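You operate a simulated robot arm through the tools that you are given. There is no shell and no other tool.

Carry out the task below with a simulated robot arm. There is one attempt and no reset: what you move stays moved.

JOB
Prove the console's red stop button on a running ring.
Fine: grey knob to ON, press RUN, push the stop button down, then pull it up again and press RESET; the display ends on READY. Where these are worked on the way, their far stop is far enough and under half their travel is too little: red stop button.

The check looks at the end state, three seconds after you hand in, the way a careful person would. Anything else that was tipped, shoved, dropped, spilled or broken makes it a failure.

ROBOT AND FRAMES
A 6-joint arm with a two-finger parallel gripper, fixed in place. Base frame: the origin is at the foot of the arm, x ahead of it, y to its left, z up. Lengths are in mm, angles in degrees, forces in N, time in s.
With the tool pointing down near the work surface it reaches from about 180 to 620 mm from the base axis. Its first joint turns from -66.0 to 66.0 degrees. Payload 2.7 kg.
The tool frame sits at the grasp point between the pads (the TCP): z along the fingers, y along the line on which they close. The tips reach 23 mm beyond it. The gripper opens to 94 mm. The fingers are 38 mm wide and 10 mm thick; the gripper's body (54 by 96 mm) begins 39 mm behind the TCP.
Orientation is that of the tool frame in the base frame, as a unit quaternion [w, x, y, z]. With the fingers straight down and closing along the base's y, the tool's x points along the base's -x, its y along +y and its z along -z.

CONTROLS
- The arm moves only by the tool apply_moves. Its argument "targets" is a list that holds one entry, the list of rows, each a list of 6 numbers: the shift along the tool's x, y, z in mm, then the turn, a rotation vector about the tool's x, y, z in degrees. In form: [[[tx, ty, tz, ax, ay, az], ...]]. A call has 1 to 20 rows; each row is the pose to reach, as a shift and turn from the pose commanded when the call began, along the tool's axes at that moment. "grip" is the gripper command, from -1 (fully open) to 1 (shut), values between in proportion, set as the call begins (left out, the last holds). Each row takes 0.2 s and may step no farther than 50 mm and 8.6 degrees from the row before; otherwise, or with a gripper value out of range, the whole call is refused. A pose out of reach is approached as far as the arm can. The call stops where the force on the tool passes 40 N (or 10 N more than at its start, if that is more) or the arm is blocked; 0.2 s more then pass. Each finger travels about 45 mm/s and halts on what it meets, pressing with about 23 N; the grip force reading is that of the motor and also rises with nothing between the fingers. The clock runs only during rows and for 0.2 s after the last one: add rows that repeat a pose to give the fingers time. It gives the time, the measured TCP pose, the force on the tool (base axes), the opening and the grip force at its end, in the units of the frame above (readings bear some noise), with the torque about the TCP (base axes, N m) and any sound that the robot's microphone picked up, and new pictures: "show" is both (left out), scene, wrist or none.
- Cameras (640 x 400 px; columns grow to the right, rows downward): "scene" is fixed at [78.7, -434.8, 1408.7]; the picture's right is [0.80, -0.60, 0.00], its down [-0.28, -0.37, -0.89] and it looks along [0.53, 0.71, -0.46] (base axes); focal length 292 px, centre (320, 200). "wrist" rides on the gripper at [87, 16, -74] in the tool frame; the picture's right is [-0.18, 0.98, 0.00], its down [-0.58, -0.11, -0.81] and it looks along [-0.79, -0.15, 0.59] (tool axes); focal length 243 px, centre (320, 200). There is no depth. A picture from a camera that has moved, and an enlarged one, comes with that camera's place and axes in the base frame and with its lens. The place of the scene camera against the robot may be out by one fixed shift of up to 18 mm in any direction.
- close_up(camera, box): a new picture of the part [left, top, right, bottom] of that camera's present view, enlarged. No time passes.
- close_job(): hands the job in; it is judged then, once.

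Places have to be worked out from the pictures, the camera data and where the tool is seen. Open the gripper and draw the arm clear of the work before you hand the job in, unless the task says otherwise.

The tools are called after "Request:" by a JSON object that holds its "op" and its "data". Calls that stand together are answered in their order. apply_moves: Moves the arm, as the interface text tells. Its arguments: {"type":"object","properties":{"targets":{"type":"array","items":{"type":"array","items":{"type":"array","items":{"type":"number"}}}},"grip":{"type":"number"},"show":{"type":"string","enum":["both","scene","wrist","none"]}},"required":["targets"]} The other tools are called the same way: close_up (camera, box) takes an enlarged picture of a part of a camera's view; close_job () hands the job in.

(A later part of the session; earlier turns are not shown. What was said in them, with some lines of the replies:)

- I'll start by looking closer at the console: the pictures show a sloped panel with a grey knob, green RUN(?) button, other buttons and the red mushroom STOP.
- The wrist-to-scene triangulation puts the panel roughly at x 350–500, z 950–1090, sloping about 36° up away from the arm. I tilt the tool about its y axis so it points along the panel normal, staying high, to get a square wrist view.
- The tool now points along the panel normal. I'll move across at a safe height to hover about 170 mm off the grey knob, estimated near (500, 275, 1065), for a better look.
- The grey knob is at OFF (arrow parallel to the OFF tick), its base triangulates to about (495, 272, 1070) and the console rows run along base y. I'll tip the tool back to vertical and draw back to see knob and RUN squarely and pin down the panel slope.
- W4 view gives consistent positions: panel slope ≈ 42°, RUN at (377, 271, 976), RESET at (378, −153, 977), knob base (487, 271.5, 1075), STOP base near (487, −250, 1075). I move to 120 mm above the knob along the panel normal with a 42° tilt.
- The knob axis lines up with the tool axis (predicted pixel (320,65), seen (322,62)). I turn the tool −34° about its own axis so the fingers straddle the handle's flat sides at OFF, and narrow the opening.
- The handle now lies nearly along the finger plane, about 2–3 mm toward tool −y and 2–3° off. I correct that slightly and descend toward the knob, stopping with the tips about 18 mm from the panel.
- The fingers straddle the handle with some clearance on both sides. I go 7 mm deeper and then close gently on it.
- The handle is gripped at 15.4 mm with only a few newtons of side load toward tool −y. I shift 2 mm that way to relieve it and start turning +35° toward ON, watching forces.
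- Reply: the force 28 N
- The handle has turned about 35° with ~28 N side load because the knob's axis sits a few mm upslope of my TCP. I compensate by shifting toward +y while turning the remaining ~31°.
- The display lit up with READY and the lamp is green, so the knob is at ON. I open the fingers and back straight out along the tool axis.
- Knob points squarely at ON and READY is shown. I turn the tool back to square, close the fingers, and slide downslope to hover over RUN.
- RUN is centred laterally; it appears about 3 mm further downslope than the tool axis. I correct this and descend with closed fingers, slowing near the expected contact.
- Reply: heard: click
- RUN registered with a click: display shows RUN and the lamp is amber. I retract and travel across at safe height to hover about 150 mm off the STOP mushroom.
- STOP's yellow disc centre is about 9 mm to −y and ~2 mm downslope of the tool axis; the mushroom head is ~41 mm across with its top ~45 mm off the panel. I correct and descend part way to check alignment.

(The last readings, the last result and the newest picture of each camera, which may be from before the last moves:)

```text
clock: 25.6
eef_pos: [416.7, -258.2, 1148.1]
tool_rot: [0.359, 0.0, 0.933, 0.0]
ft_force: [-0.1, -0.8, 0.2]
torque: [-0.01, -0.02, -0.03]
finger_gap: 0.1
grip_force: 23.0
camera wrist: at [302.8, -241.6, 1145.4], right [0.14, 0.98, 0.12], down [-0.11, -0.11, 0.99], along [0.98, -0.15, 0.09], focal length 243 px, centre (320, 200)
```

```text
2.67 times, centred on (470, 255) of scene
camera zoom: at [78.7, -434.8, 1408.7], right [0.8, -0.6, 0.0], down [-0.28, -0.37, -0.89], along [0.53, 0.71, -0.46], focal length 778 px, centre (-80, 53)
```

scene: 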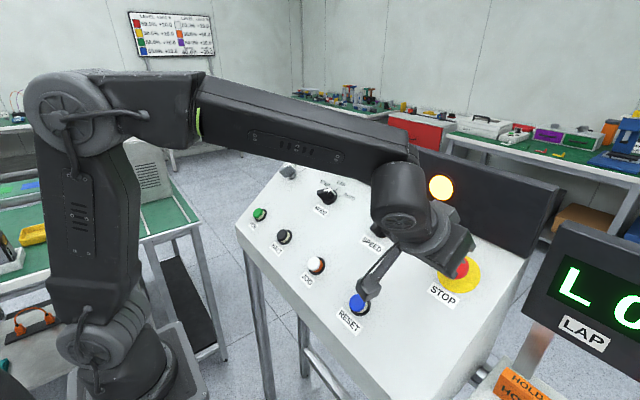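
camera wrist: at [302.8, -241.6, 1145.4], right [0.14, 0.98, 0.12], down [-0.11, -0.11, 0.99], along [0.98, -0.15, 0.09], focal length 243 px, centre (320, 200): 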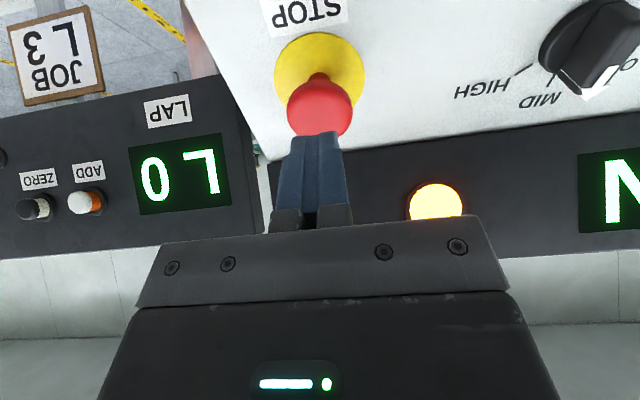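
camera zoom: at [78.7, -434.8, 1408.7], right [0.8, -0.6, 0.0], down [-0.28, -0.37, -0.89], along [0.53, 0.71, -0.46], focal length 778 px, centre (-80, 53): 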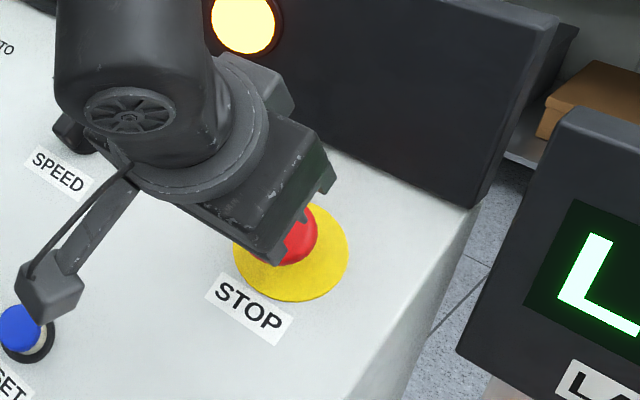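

The tool axis lines up with the STOP stem. I descend slowly with closed fingers onto the mushroom and push it down, expecting contact after about 33–37 mm.

Request:
{"op": "apply_moves", "data": {"targets": [[[0, 0, 15, 0, 0, 0], [0, 0, 25, 0, 0, 0], [0, 0, 29, 0, 0, 0], [0, 0, 31, 0, 0, 0], [0, 0, 33, 0, 0, 0], [0, 0, 34.5, 0, 0, 0], [0, 0, 36, 0, 0, 0], [0, 0, 37.5, 0, 0, 0], [0, 0, 39, 0, 0, 0], [0, 0, 40.5, 0, 0, 0], [0, 0, 42, 0, 0, 0]]]}}

Request:
{"op": "close_up", "data": {"camera": "wrist", "box": [160, 0, 480, 200]}}

```text
clock: 28.0
eef_pos: [444.5, -257.1, 1115.8]
tool_rot: [0.358, 0.0, 0.934, 0.0]
ft_force: [0.2, 0.3, 0.2]
torque: [-0.01, -0.02, 0.01]
finger_gap: 0.0
grip_force: 22.7
camera wrist: at [330.6, -241.4, 1113.2], right [0.14, 0.98, 0.12], down [-0.11, -0.11, 0.99], along [0.98, -0.15, 0.09], focal length 243 px, centre (320, 200)
```

scene: 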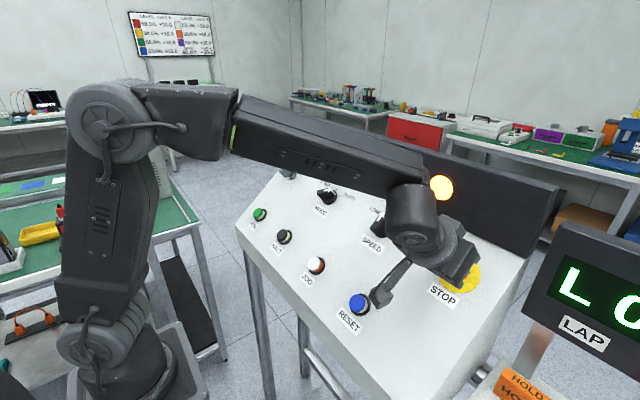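
wrist: 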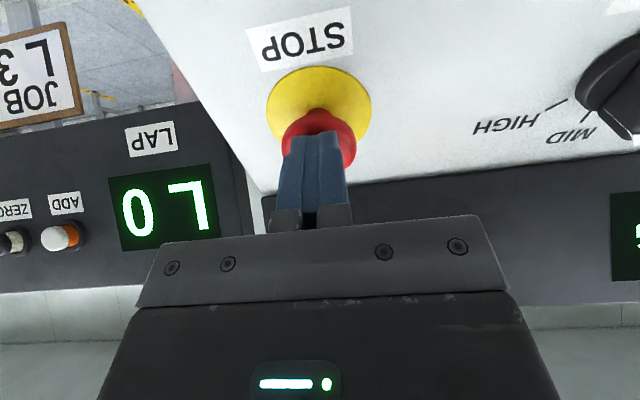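

```text
2.00 times, centred on (320, 100) of wrist
camera zoom: at [330.6, -241.4, 1113.2], right [0.14, 0.98, 0.12], down [-0.11, -0.11, 0.99], along [0.98, -0.15, 0.09], focal length 485 px, centre (320, 400)
```

zoom: 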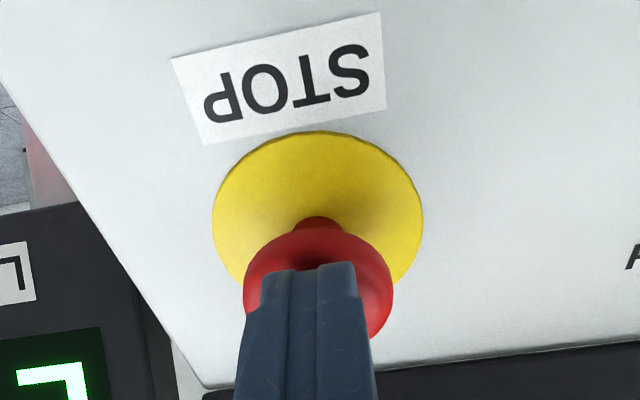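

No contact force yet (0 N); tips are ~36 mm off the panel. I keep pushing down in small steps.

Request:
{"op": "apply_moves", "data": {"targets": [[[0, 0, 1.5, 0, 0, 0], [0, 0, 3, 0, 0, 0], [0, 0, 4.5, 0, 0, 0], [0, 0, 6, 0, 0, 0], [0, 0, 7.5, 0, 0, 0], [0, 0, 9, 0, 0, 0], [0, 0, 10.5, 0, 0, 0], [0, 0, 12, 0, 0, 0]]]}}

Request:
{"op": "close_up", "data": {"camera": "wrist", "box": [160, 0, 480, 200]}}

```text
clock: 29.5
eef_pos: [447.4, -259.1, 1113.0]
tool_rot: [0.36, -0.001, 0.933, 0.0]
ft_force: [-20.9, 6.2, 12.5]
torque: [0.14, 0.5, 0.01]
finger_gap: 0.0
grip_force: 22.8
stopped in row 7: the force on the tool passed its limit at 42 N (the readings are from after the stop); the commanded pose is now the measured one
camera wrist: at [334.1, -241.9, 1109.7], right [0.14, 0.98, 0.12], down [-0.11, -0.11, 0.99], along [0.98, -0.15, 0.09], focal length 243 px, centre (320, 200)
```

scene: 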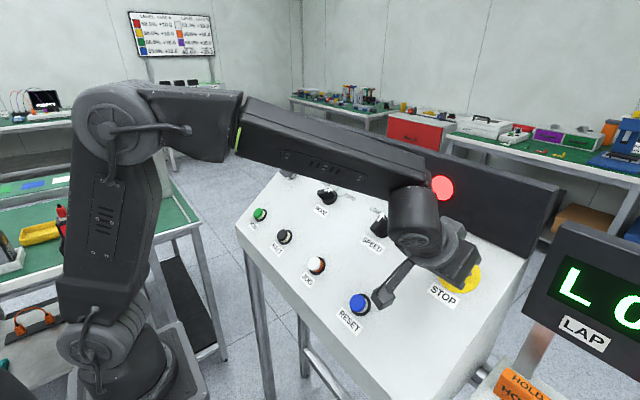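
wrist: 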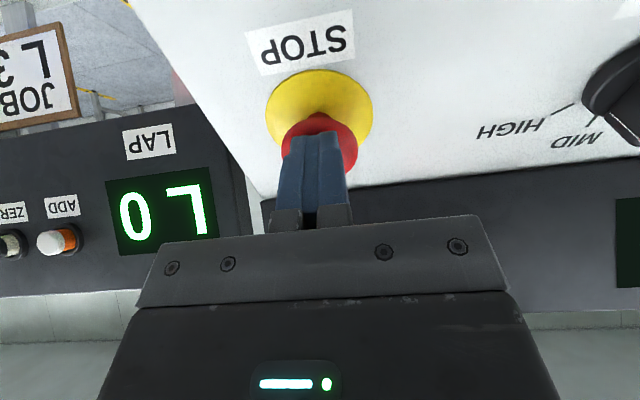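

```text
2.00 times, centred on (320, 100) of wrist
camera zoom: at [334.1, -241.9, 1109.7], right [0.14, 0.98, 0.12], down [-0.11, -0.11, 0.99], along [0.98, -0.15, 0.09], focal length 485 px, centre (320, 400)
```

zoom: 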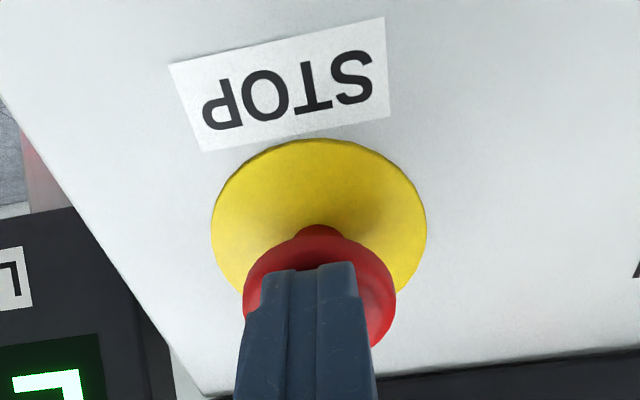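

The lamp turned red and the push met over 40 N. I back off 40 mm to see how far the mushroom actually travelled and whether it stays down.

Request:
{"op": "apply_moves", "data": {"targets": [[[0, 0, -10, 0, 0, 0], [0, 0, -40, 0, 0, 0], [0, 0, -60, 0, 0, 0], [0, 0, -60, 0, 0, 0]]]}}

Request:
{"op": "close_up", "data": {"camera": "wrist", "box": [160, 0, 480, 200]}}

Request:
{"op": "close_up", "data": {"camera": "scene", "box": [350, 180, 590, 330]}}

```text
clock: 30.5
eef_pos: [409.0, -257.7, 1155.6]
tool_rot: [0.359, 0.001, 0.933, -0.001]
ft_force: [0.4, 0.1, 0.0]
torque: [-0.04, -0.03, -0.01]
finger_gap: 0.1
grip_force: 23.5
camera wrist: at [295.3, -242.0, 1153.1], right [0.14, 0.98, 0.12], down [-0.11, -0.11, 0.99], along [0.98, -0.15, 0.09], focal length 243 px, centre (320, 200)
```

scene: 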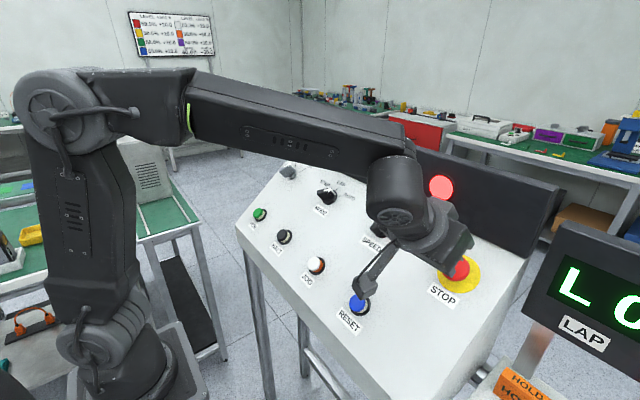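
wrist: 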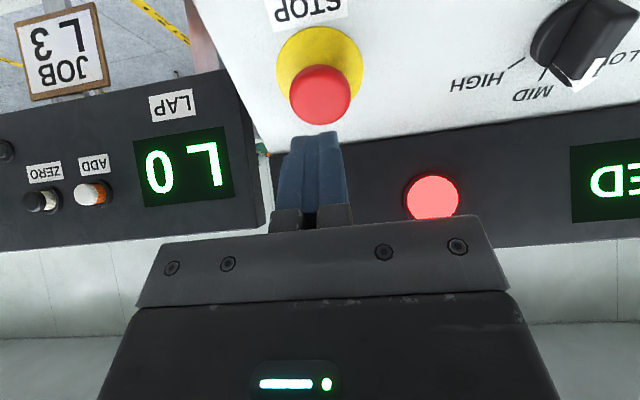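

```text
2.00 times, centred on (320, 100) of wrist
camera zoom: at [295.3, -242.0, 1153.1], right [0.14, 0.98, 0.12], down [-0.11, -0.11, 0.99], along [0.98, -0.15, 0.09], focal length 485 px, centre (320, 400)
```

zoom: 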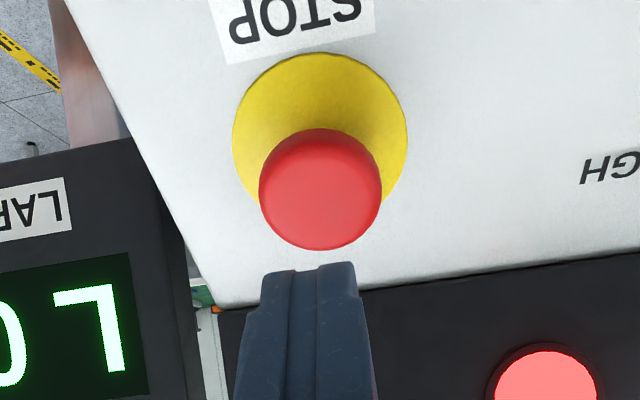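

```text
2.67 times, centred on (470, 255) of scene
camera zoom: at [78.7, -434.8, 1408.7], right [0.8, -0.6, 0.0], down [-0.28, -0.37, -0.89], along [0.53, 0.71, -0.46], focal length 778 px, centre (-80, 53)
```

zoom: 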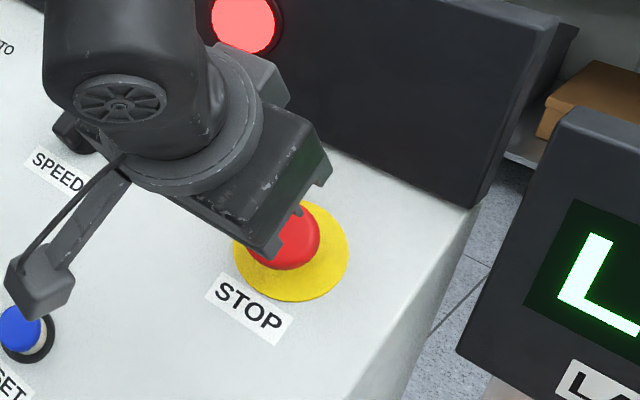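

The display reads …ED (STOPPED), the lamp is red, and the mushroom sits ~8 mm lower than before, latched at its far stop. Now I open the fingers to about 66 mm and descend around the head to grasp it.

Request:
{"op": "apply_moves", "data": {"targets": [[[0, 0, 0, 0, 0, 0], [0, 0, 0, 0, 0, 0], [0, 0, 0, 0, 0, 0], [0, 0, 0, 0, 0, 0], [0, 0, 20, 0, 0, 0], [0, 0, 40, 0, 0, 0], [0, 0, 55, 0, 0, 0], [0, 0, 55, 0, 0, 0]]], "grip": -0.4}}

Request:
{"op": "close_up", "data": {"camera": "wrist", "box": [160, 0, 480, 200]}}

Request:
{"op": "close_up", "data": {"camera": "scene", "box": [350, 180, 590, 330]}}

```text
clock: 32.3
eef_pos: [446.9, -259.6, 1114.1]
tool_rot: [0.359, 0.0, 0.933, -0.001]
ft_force: [-0.4, 0.0, 0.1]
torque: [0.02, 0.0, 0.01]
finger_gap: 65.8
grip_force: 0.0
camera wrist: at [332.4, -241.7, 1111.7], right [0.14, 0.98, 0.12], down [-0.11, -0.11, 0.99], along [0.98, -0.15, 0.09], focal length 243 px, centre (320, 200)
```

scene: 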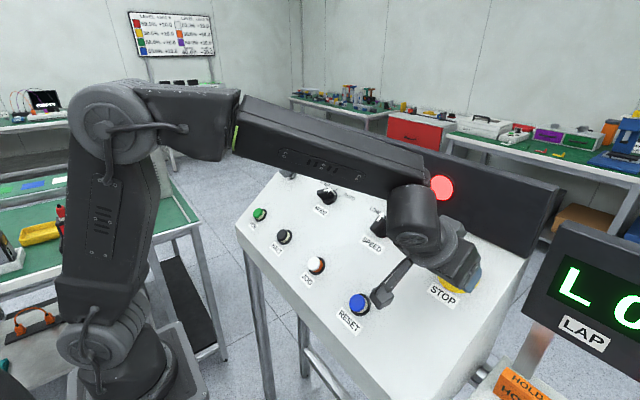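
wrist: 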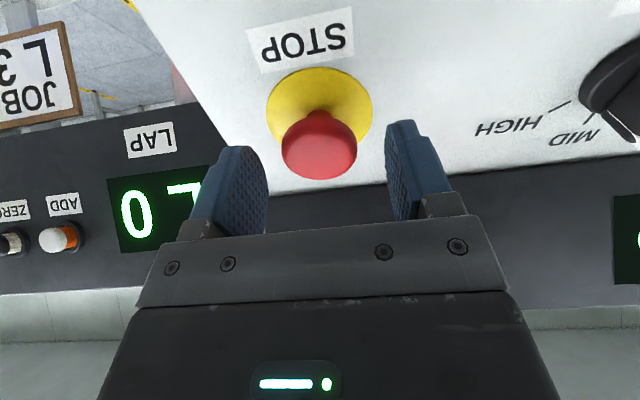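

```text
2.00 times, centred on (320, 100) of wrist
camera zoom: at [332.4, -241.7, 1111.7], right [0.14, 0.98, 0.12], down [-0.11, -0.11, 0.99], along [0.98, -0.15, 0.09], focal length 485 px, centre (320, 400)
```

zoom: 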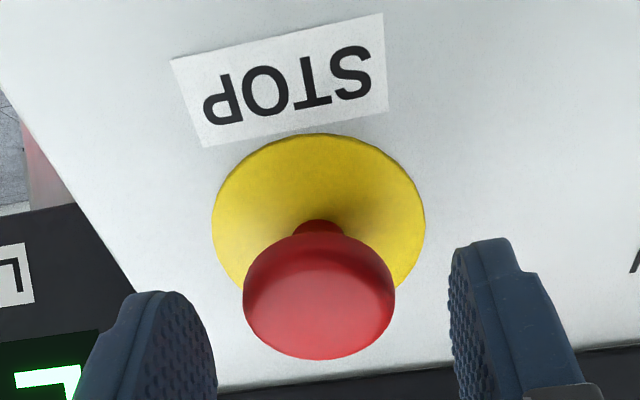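

```text
2.67 times, centred on (470, 255) of scene
camera zoom: at [78.7, -434.8, 1408.7], right [0.8, -0.6, 0.0], down [-0.28, -0.37, -0.89], along [0.53, 0.71, -0.46], focal length 778 px, centre (-80, 53)
```

zoom: 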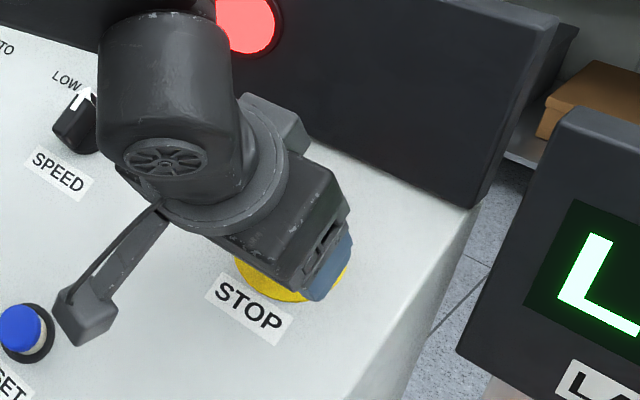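

The stem is still visible below the head, and the head is centred between the fingers. I descend 18 mm more, slowly, so the pads cover the head, then check.

Request:
{"op": "apply_moves", "data": {"targets": [[[0, 0, 6, 0, 0, 0], [0, 0, 11, 0, 0, 0], [0, 0, 14, 0, 0, 0], [0, 0, 16, 0, 0, 0], [0, 0, 18, 0, 0, 0]]]}}

Request:
{"op": "close_up", "data": {"camera": "wrist", "box": [160, 0, 480, 200]}}

Request:
{"op": "close_up", "data": {"camera": "scene", "box": [390, 210, 550, 310]}}

```text
clock: 33.5
eef_pos: [458.8, -258.3, 1101.9]
tool_rot: [0.358, 0.0, 0.934, -0.001]
ft_force: [-0.3, -1.0, -0.3]
torque: [0.01, 0.0, 0.02]
finger_gap: 66.0
grip_force: 0.2
camera wrist: at [344.7, -241.8, 1098.6], right [0.14, 0.98, 0.12], down [-0.11, -0.11, 0.99], along [0.98, -0.15, 0.09], focal length 243 px, centre (320, 200)
```

scene: 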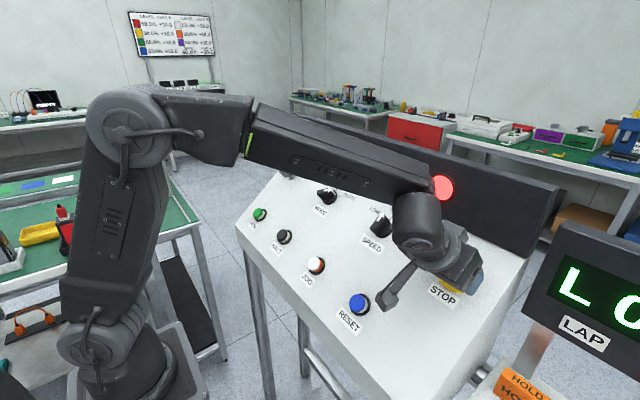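
wrist: 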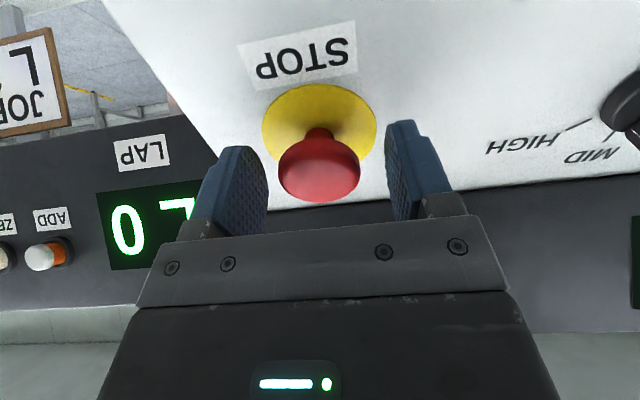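

```text
2.00 times, centred on (320, 100) of wrist
camera zoom: at [344.7, -241.8, 1098.6], right [0.14, 0.98, 0.12], down [-0.11, -0.11, 0.99], along [0.98, -0.15, 0.09], focal length 485 px, centre (320, 400)
```

zoom: 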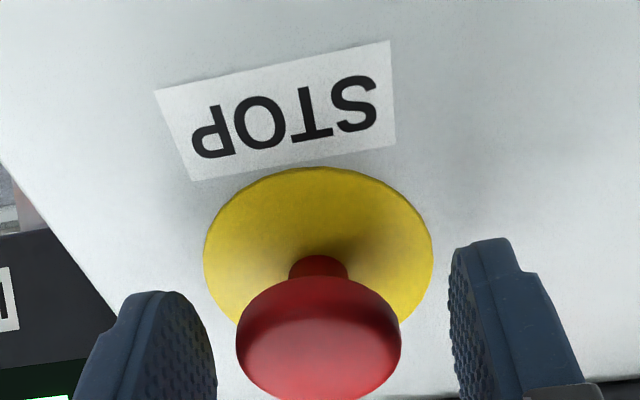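

```text
4.00 times, centred on (470, 260) of scene
camera zoom: at [78.7, -434.8, 1408.7], right [0.8, -0.6, 0.0], down [-0.28, -0.37, -0.89], along [0.53, 0.71, -0.46], focal length 1167 px, centre (-280, -40)
```

zoom: 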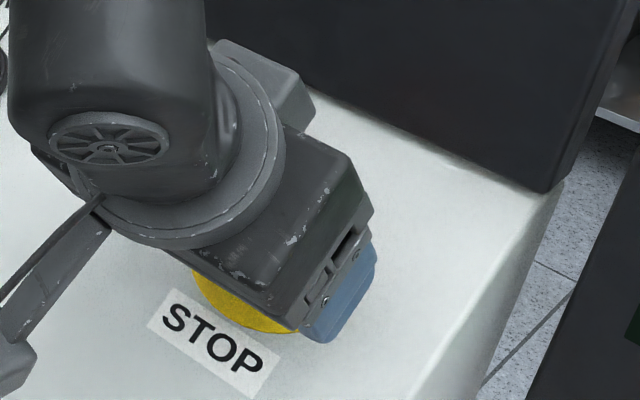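

The head's widest ring sits about 10–13 mm beyond the TCP, still above the fingertips. I go 4 mm deeper, then close on it.

Request:
{"op": "apply_moves", "data": {"targets": [[[0, 0, 2, 0, 0, 0], [0, 0, 4, 0, 0, 0], [0, 0, 4, 0, 0, 0]]], "show": "none"}}

Request:
{"op": "apply_moves", "data": {"targets": [[[0, 0, 0, 0, 0, 0], [0, 0, 0, 0, 0, 0], [0, 0, 0, 0, 0, 0], [0, 0, 0, 0, 0, 0], [0, 0, 0, 0, 0, 0]]], "grip": 1}}

Request:
{"op": "close_up", "data": {"camera": "wrist", "box": [160, 0, 480, 200]}}

```text
clock: 34.3
eef_pos: [460.4, -258.3, 1097.7]
tool_rot: [0.358, 0.0, 0.934, 0.0]
ft_force: [-0.6, 0.2, 0.1]
torque: [-0.01, 0.01, -0.01]
finger_gap: 65.7
grip_force: 0.0
```

```text
clock: 35.5
eef_pos: [461.5, -260.5, 1097.9]
tool_rot: [0.359, 0.001, 0.933, -0.002]
ft_force: [1.9, -20.1, -0.9]
torque: [0.1, -0.02, -0.13]
finger_gap: 42.6
grip_force: 45.2
camera wrist: at [347.1, -243.3, 1095.7], right [0.14, 0.98, 0.12], down [-0.11, -0.11, 0.99], along [0.98, -0.15, 0.09], focal length 243 px, centre (320, 200)
```

scene: 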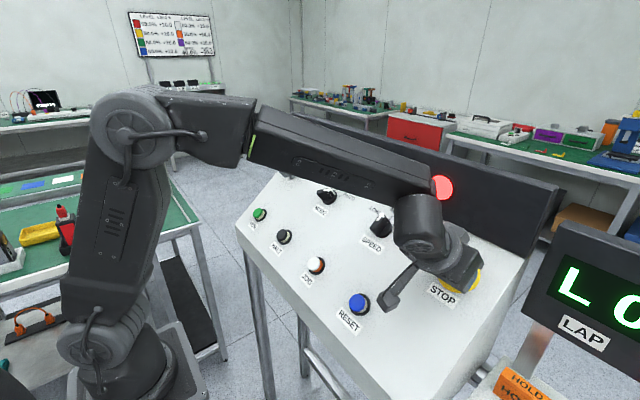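
wrist: 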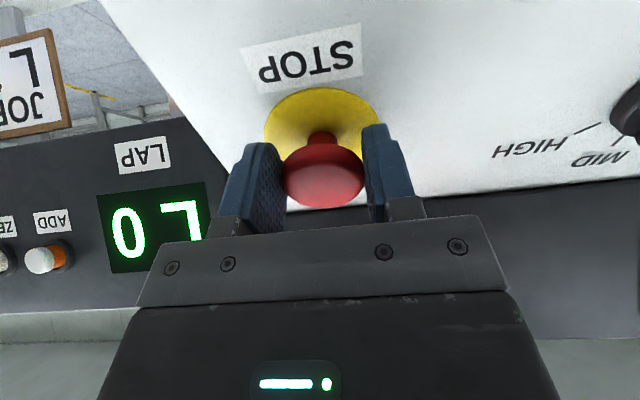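

```text
2.00 times, centred on (320, 100) of wrist
camera zoom: at [347.1, -243.3, 1095.7], right [0.14, 0.98, 0.12], down [-0.11, -0.11, 0.99], along [0.98, -0.15, 0.09], focal length 485 px, centre (320, 400)
```

zoom: 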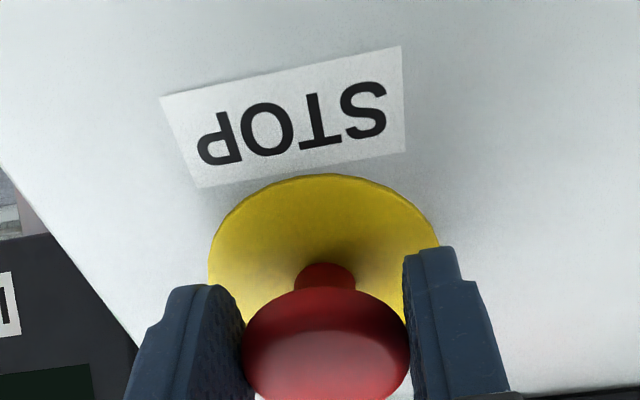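

The head is gripped at 42.6 mm, but a 20 N side force shows the head sits slightly to −y. I shift 3.5 mm that way to balance the fingers before pulling.

Request:
{"op": "apply_moves", "data": {"targets": [[[0, -1.5, 0, 0, 0, 0], [0, -3, 0, 0, 0, 0], [0, -3, 0, 0, 0, 0], [0, -3, 0, 0, 0, 0]]], "show": "wrist"}}

```text
clock: 36.5
eef_pos: [461.1, -260.3, 1097.4]
tool_rot: [0.359, 0.0, 0.933, 0.0]
ft_force: [-2.2, 1.1, 1.4]
torque: [0.01, -0.17, -0.05]
finger_gap: 42.5
grip_force: 44.7
camera wrist: at [347.4, -243.9, 1095.7], right [0.14, 0.98, 0.12], down [-0.11, -0.11, 0.99], along [0.99, -0.15, 0.09], focal length 243 px, centre (320, 200)
```

wrist: 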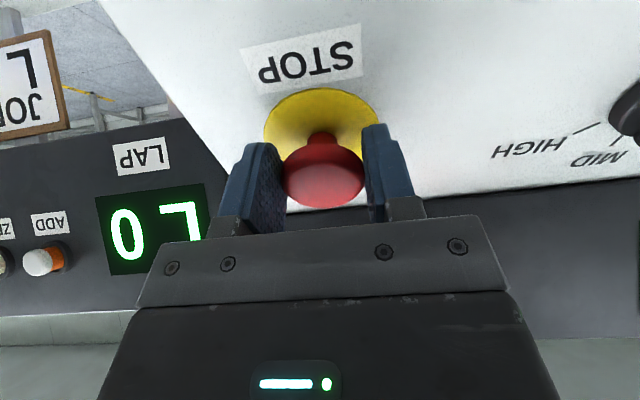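

The grip is now balanced (≈1 N sideways). I pull straight out along the tool axis in small steps.

Request:
{"op": "apply_moves", "data": {"targets": [[[0, 0, -1.5, 0, 0, 0], [0, 0, -3, 0, 0, 0], [0, 0, -4.5, 0, 0, 0], [0, 0, -6, 0, 0, 0], [0, 0, -7.5, 0, 0, 0], [0, 0, -9, 0, 0, 0], [0, 0, -9, 0, 0, 0]]]}}

Request:
{"op": "close_up", "data": {"camera": "wrist", "box": [160, 0, 480, 200]}}

```text
clock: 38.1
eef_pos: [456.0, -260.4, 1104.3]
tool_rot: [0.358, -0.001, 0.934, 0.0]
ft_force: [3.4, 18.7, 2.7]
torque: [-0.04, 0.28, 0.16]
finger_gap: 43.0
grip_force: 45.0
camera wrist: at [341.5, -243.9, 1102.5], right [0.14, 0.98, 0.12], down [-0.11, -0.11, 0.99], along [0.98, -0.15, 0.09], focal length 243 px, centre (320, 200)
```

scene: 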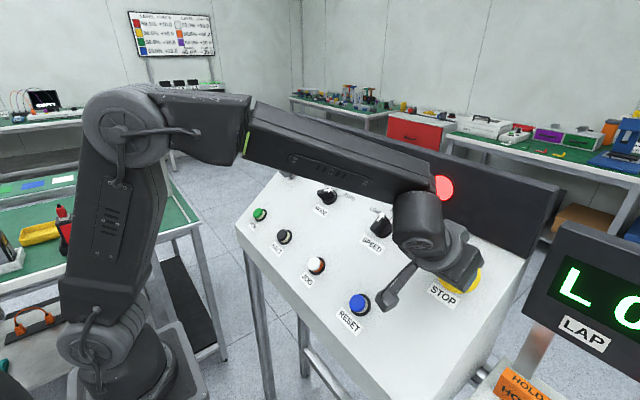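
wrist: 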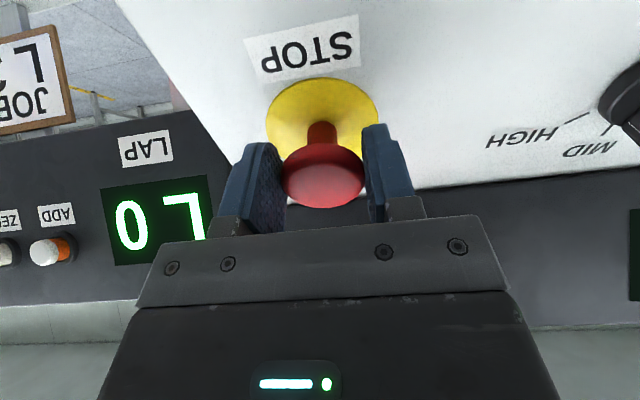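

```text
2.00 times, centred on (320, 100) of wrist
camera zoom: at [341.5, -243.9, 1102.5], right [0.14, 0.98, 0.12], down [-0.11, -0.11, 0.99], along [0.98, -0.15, 0.09], focal length 485 px, centre (320, 400)
```

zoom: 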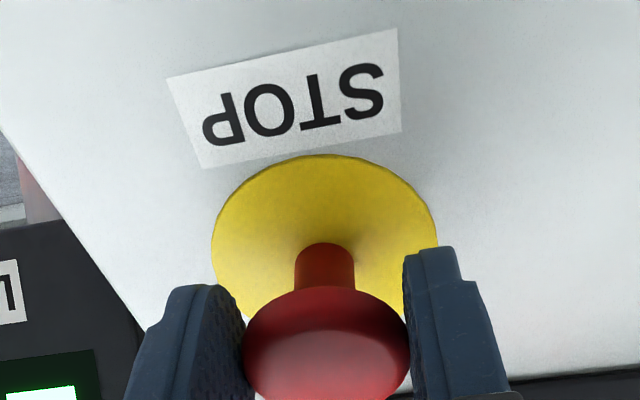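

The stem is visibly longer: the head came up 8.5 mm with the gripper and almost no resistance. I keep pulling a few millimetres to reach its upper stop, easing the side load.

Request:
{"op": "apply_moves", "data": {"targets": [[[0, 1, -1, 0, 0, 0], [0, 1.5, -2, 0, 0, 0], [0, 1.5, -3, 0, 0, 0], [0, 1.5, -4, 0, 0, 0], [0, 1.5, -5, 0, 0, 0], [0, 1.5, -6, 0, 0, 0]]]}}

Request:
{"op": "close_up", "data": {"camera": "wrist", "box": [160, 0, 480, 200]}}

```text
clock: 39.5
eef_pos: [451.8, -260.1, 1107.6]
tool_rot: [0.358, 0.001, 0.934, 0.0]
ft_force: [26.1, 0.2, -17.3]
torque: [0.04, 0.24, -0.03]
finger_gap: 42.7
grip_force: 45.2
camera wrist: at [337.9, -243.6, 1105.5], right [0.14, 0.98, 0.12], down [-0.1, -0.11, 0.99], along [0.98, -0.15, 0.09], focal length 243 px, centre (320, 200)
```

scene: 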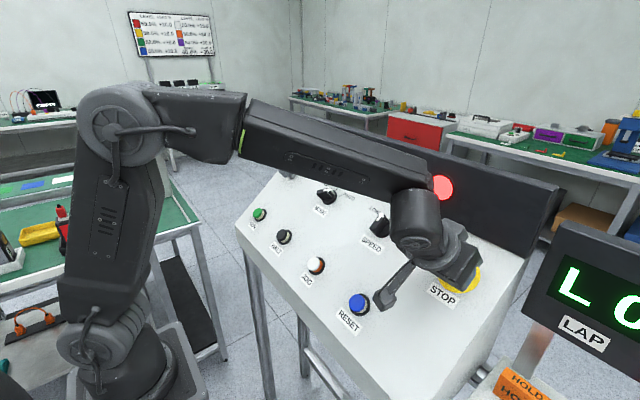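
wrist: 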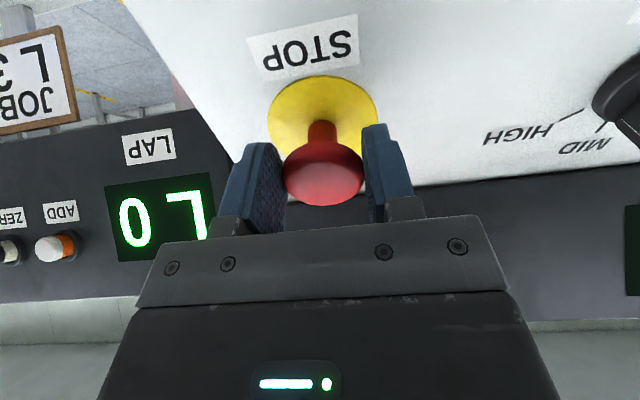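

```text
2.00 times, centred on (320, 100) of wrist
camera zoom: at [337.9, -243.6, 1105.5], right [0.14, 0.98, 0.12], down [-0.1, -0.11, 0.99], along [0.98, -0.15, 0.09], focal length 485 px, centre (320, 400)
```

zoom: 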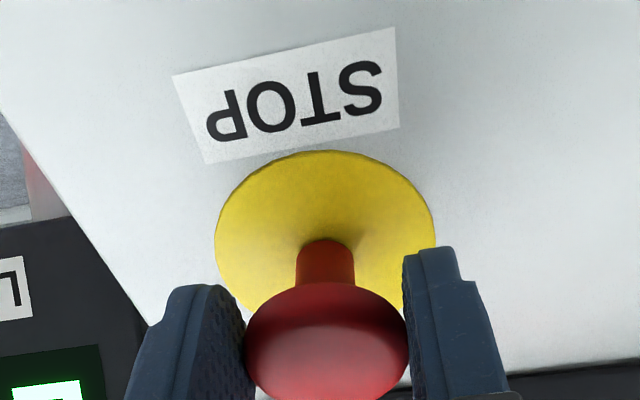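

The pull now meets ~31 N: the mushroom is at its upper stop after ~12–13 mm total travel. I open the fingers in place and then back out.

Request:
{"op": "apply_moves", "data": {"targets": [[[0, 0, 0, 0, 0, 0], [0, 0, 0, 0, 0, 0], [0, 0, 0, 0, 0, 0], [0, 0, -8, 0, 0, 0], [0, 0, -30, 0, 0, 0], [0, 0, -60, 0, 0, 0], [0, 0, -85, 0, 0, 0], [0, 0, -85, 0, 0, 0]]], "grip": -0.4}}

Request:
{"op": "close_up", "data": {"camera": "wrist", "box": [160, 0, 480, 200]}}

Request:
{"op": "close_up", "data": {"camera": "scene", "box": [350, 180, 590, 330]}}

```text
clock: 41.3
eef_pos: [394.6, -257.8, 1171.6]
tool_rot: [0.359, 0.001, 0.933, -0.001]
ft_force: [0.1, 0.2, 0.1]
torque: [0.0, 0.01, 0.0]
finger_gap: 65.8
grip_force: 0.0
camera wrist: at [279.8, -243.0, 1170.7], right [0.14, 0.98, 0.12], down [-0.11, -0.11, 0.99], along [0.98, -0.15, 0.09], focal length 243 px, centre (320, 200)
```

scene: 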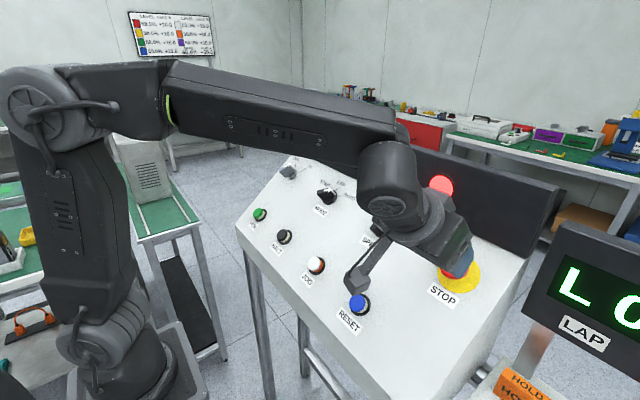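
wrist: 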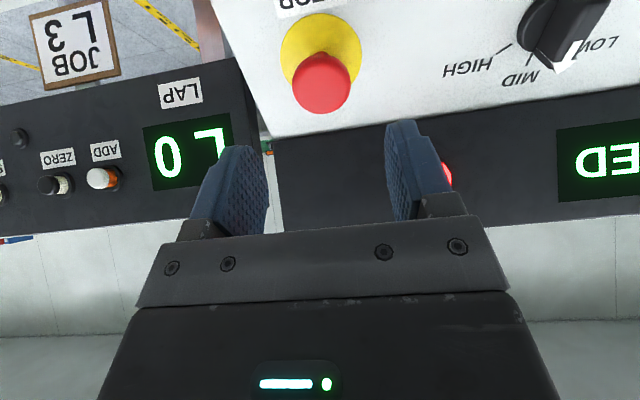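

```text
2.00 times, centred on (320, 100) of wrist
camera zoom: at [279.8, -243.0, 1170.7], right [0.14, 0.98, 0.12], down [-0.11, -0.11, 0.99], along [0.98, -0.15, 0.09], focal length 485 px, centre (320, 400)
```

zoom: 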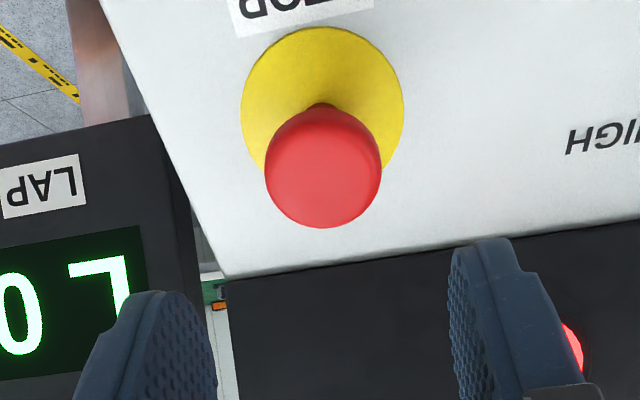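

```text
2.67 times, centred on (470, 255) of scene
camera zoom: at [78.6, -434.8, 1408.7], right [0.8, -0.6, 0.0], down [-0.28, -0.37, -0.89], along [0.53, 0.71, -0.46], focal length 778 px, centre (-80, 53)
```

zoom: 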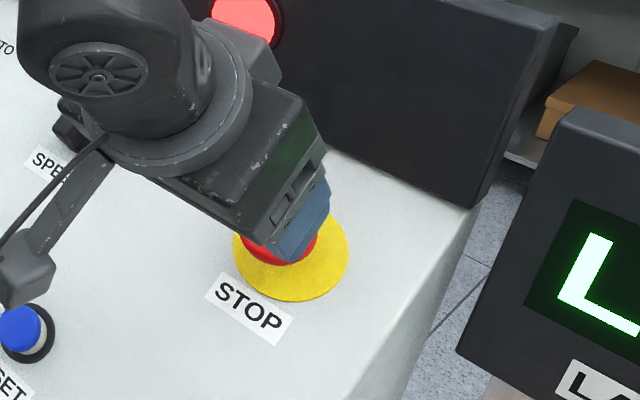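

STOP is back up (head raised, stem visible); the display still shows …ED awaiting reset. I close the fingers and move to hover over the blue RESET button.

Request:
{"op": "apply_moves", "data": {"targets": [[[0, 0, 0, 0, 0, 0], [30, 21, 1, 0, 0, 0], [60, 42, 2, 0, 0, 0], [90, 63, 3, 0, 0, 0], [120, 84, 4, 0, 0, 0], [146, 105, 5, 0, 0, 0], [146, 105, 5, 0, 0, 0]]], "grip": 1}}

Request:
{"op": "close_up", "data": {"camera": "wrist", "box": [160, 0, 480, 200]}}

```text
clock: 42.9
eef_pos: [287.9, -156.1, 1070.6]
tool_rot: [0.358, 0.0, 0.934, -0.001]
ft_force: [-0.1, 0.4, 0.1]
torque: [-0.01, -0.02, -0.04]
finger_gap: 0.0
grip_force: 22.9
camera wrist: at [174.2, -138.6, 1068.4], right [0.14, 0.98, 0.12], down [-0.11, -0.11, 0.99], along [0.98, -0.15, 0.09], focal length 243 px, centre (320, 200)
```

scene: 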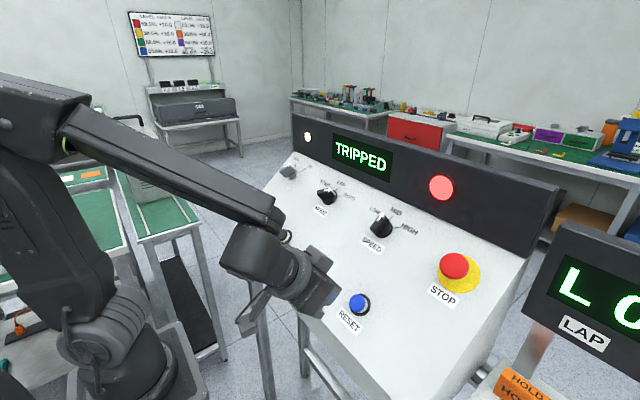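
wrist: 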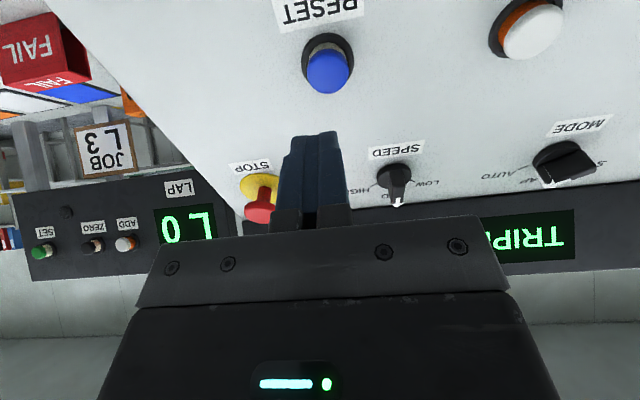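

```text
2.00 times, centred on (320, 100) of wrist
camera zoom: at [174.2, -138.6, 1068.4], right [0.14, 0.98, 0.12], down [-0.11, -0.11, 0.99], along [0.98, -0.15, 0.09], focal length 485 px, centre (320, 400)
```

zoom: 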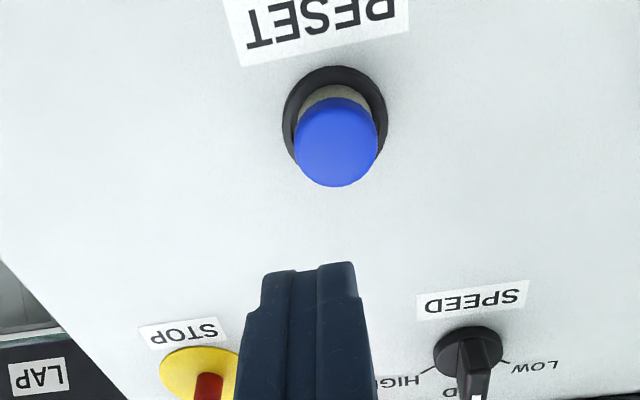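

The display reads TRIPPED. RESET appears ~6 mm to +y and ~2 mm downslope of the tool axis; I correct and press down the same way as RUN.

Request:
{"op": "apply_moves", "data": {"targets": [[[2, 6, 25, 0, 0, 0], [2, 6, 50, 0, 0, 0], [2, 6, 70, 0, 0, 0], [2, 6, 78, 0, 0, 0], [2, 6, 81, 0, 0, 0], [2, 6, 84, 0, 0, 0], [2, 6, 86, 0, 0, 0], [2, 6, 88, 0, 0, 0], [2, 6, 90, 0, 0, 0]]]}}

Request:
{"op": "close_up", "data": {"camera": "wrist", "box": [160, 0, 480, 200]}}

```text
clock: 44.9
eef_pos: [348.1, -149.7, 1002.5]
tool_rot: [0.359, 0.0, 0.933, -0.001]
ft_force: [-2.3, 0.7, 2.0]
torque: [0.02, 0.06, -0.02]
finger_gap: 0.0
grip_force: 22.9
heard: click
camera wrist: at [233.8, -132.4, 999.9], right [0.14, 0.98, 0.12], down [-0.11, -0.11, 0.99], along [0.98, -0.15, 0.09], focal length 243 px, centre (320, 200)
```

scene: 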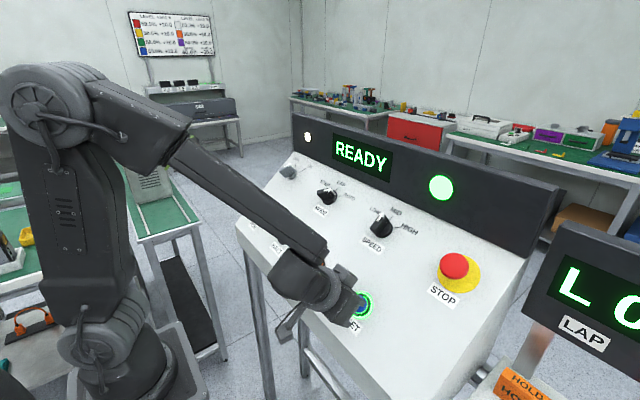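
wrist: 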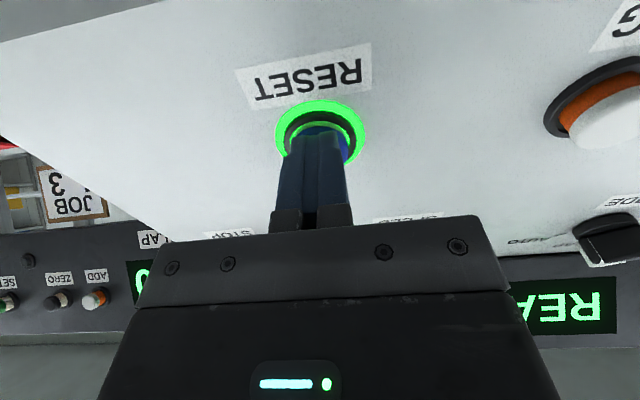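

```text
2.00 times, centred on (320, 100) of wrist
camera zoom: at [233.8, -132.4, 999.9], right [0.14, 0.98, 0.12], down [-0.11, -0.11, 0.99], along [0.98, -0.15, 0.09], focal length 485 px, centre (320, 400)
```

zoom: 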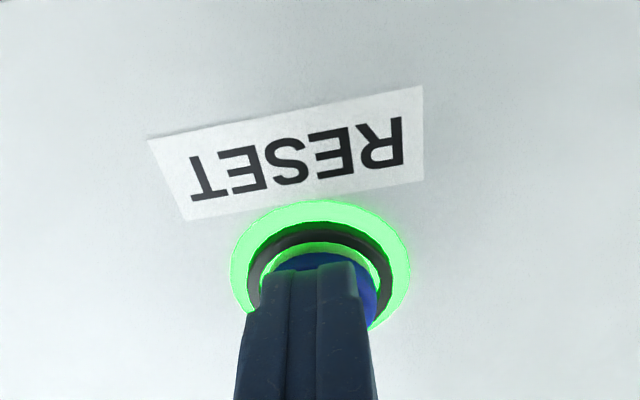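

RESET clicked and the display returned to READY with a green lamp. I retract, open the gripper, and draw the arm clear for a final check.

Request:
{"op": "apply_moves", "data": {"targets": [[[0, 0, -15, 0, 0, 0], [0, 0, -50, 0, 0, 0], [0, 0, -90, 0, 0, 0], [0, 0, -130, 0, 0, 0], [0, 0, -130, 0, 0, 0]]], "show": "none"}}

Request:
{"op": "apply_moves", "data": {"targets": [[[-30, 20, -30, 0, 0, 0], [-60, 40, -60, 0, 0, 0], [-90, 60, -90, 0, 0, 0], [-110, 80, -120, 0, 0, 0], [-110, 100, -120, 0, 0, 0], [-110, 100, -120, 0, 0, 0], [-110, 100, -120, 0, 0, 0]]], "grip": -1}}

Request:
{"op": "close_up", "data": {"camera": "scene", "box": [230, 120, 550, 320]}}

Request:
{"op": "close_up", "data": {"camera": "scene", "box": [350, 180, 590, 330]}}

```text
clock: 46.1
eef_pos: [258.3, -149.1, 1098.9]
tool_rot: [0.358, 0.0, 0.934, -0.001]
ft_force: [-0.5, -0.5, 0.3]
torque: [0.06, 0.01, 0.04]
finger_gap: 0.0
grip_force: 22.7
```

```text
clock: 47.7
eef_pos: [263.4, -48.3, 1262.3]
tool_rot: [0.358, 0.001, 0.934, -0.001]
ft_force: [-1.0, 0.5, -0.5]
torque: [-0.03, 0.01, 0.01]
finger_gap: 94.0
grip_force: 0.0
camera wrist: at [148.2, -31.7, 1259.5], right [0.14, 0.98, 0.12], down [-0.11, -0.11, 0.99], along [0.98, -0.15, 0.09], focal length 243 px, centre (320, 200)
```

scene: 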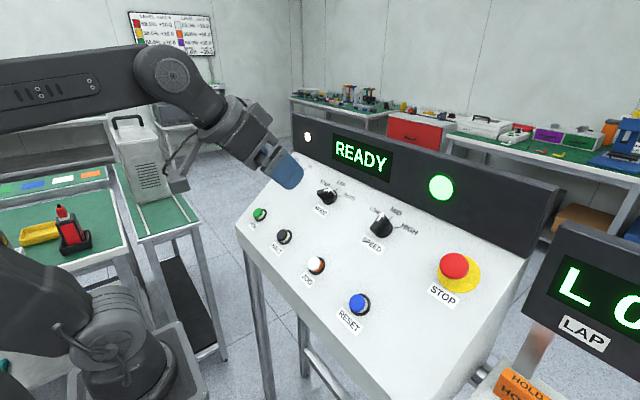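
wrist: 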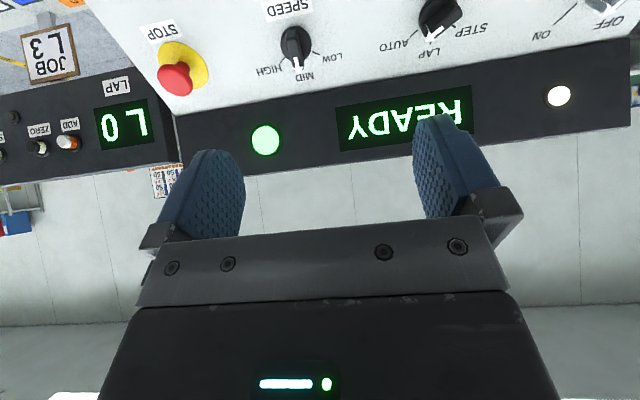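

```text
2.00 times, centred on (390, 220) of scene
camera zoom: at [78.7, -434.8, 1408.7], right [0.8, -0.6, 0.0], down [-0.28, -0.37, -0.89], along [0.53, 0.71, -0.46], focal length 584 px, centre (180, 160)
```

zoom: 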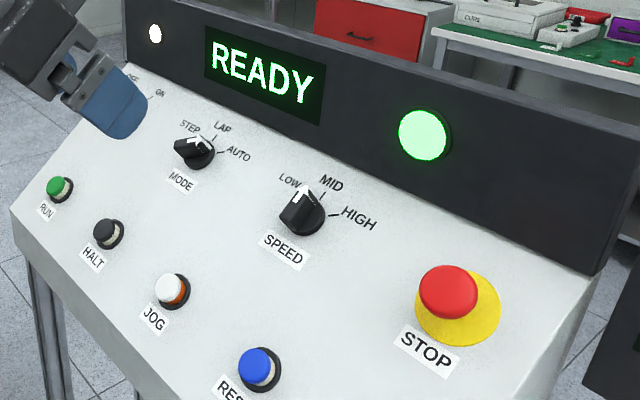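

```text
2.67 times, centred on (470, 255) of scene
camera zoom: at [78.7, -434.8, 1408.7], right [0.8, -0.6, 0.0], down [-0.28, -0.37, -0.89], along [0.53, 0.71, -0.46], focal length 778 px, centre (-80, 53)
```

zoom: 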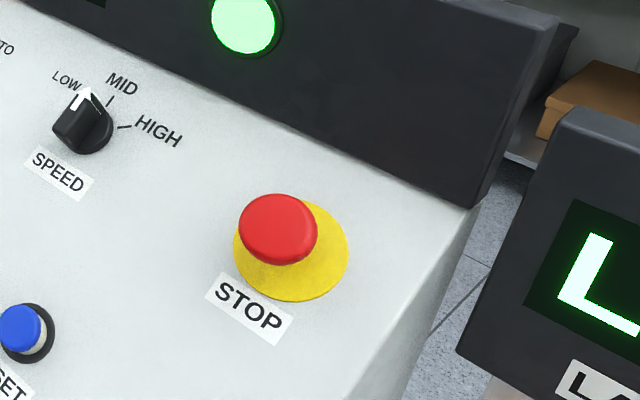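

Everything matches the goal: READY with a green lamp, knob at ON, STOP mushroom back at its original height, MODE and SPEED untouched, gripper open and clear of the console. I hand the job in.

Request:
{"op": "close_job", "data": {}}

```text
The job is handed in.
```

I ran the stop-button test as described, and the console's display ended on READY with a green lamp. The job is handed in; I haven't seen the check's result.

1. **Grey knob:** turned from OFF to ON, and the display lit up with READY.
2. **RUN:** pressed; I heard a click and the display showed RUN.
3. **Stop button down:** pushed until it met more than 40 N, about 12 mm of travel, which I take as its far stop. The lamp turned red, and the display read TRIPPED when I next had a clear view of it.
4. **Stop button up:** gripped and pulled until it met about 31 N at its upper stop. It now sits where it was at the start.
5. **RESET:** pressed; I heard a click and the display went back to READY.

MODE and SPEED are where they were. The arm is clear of the console with the gripper open, and I saw nothing tipped, shoved or broken.
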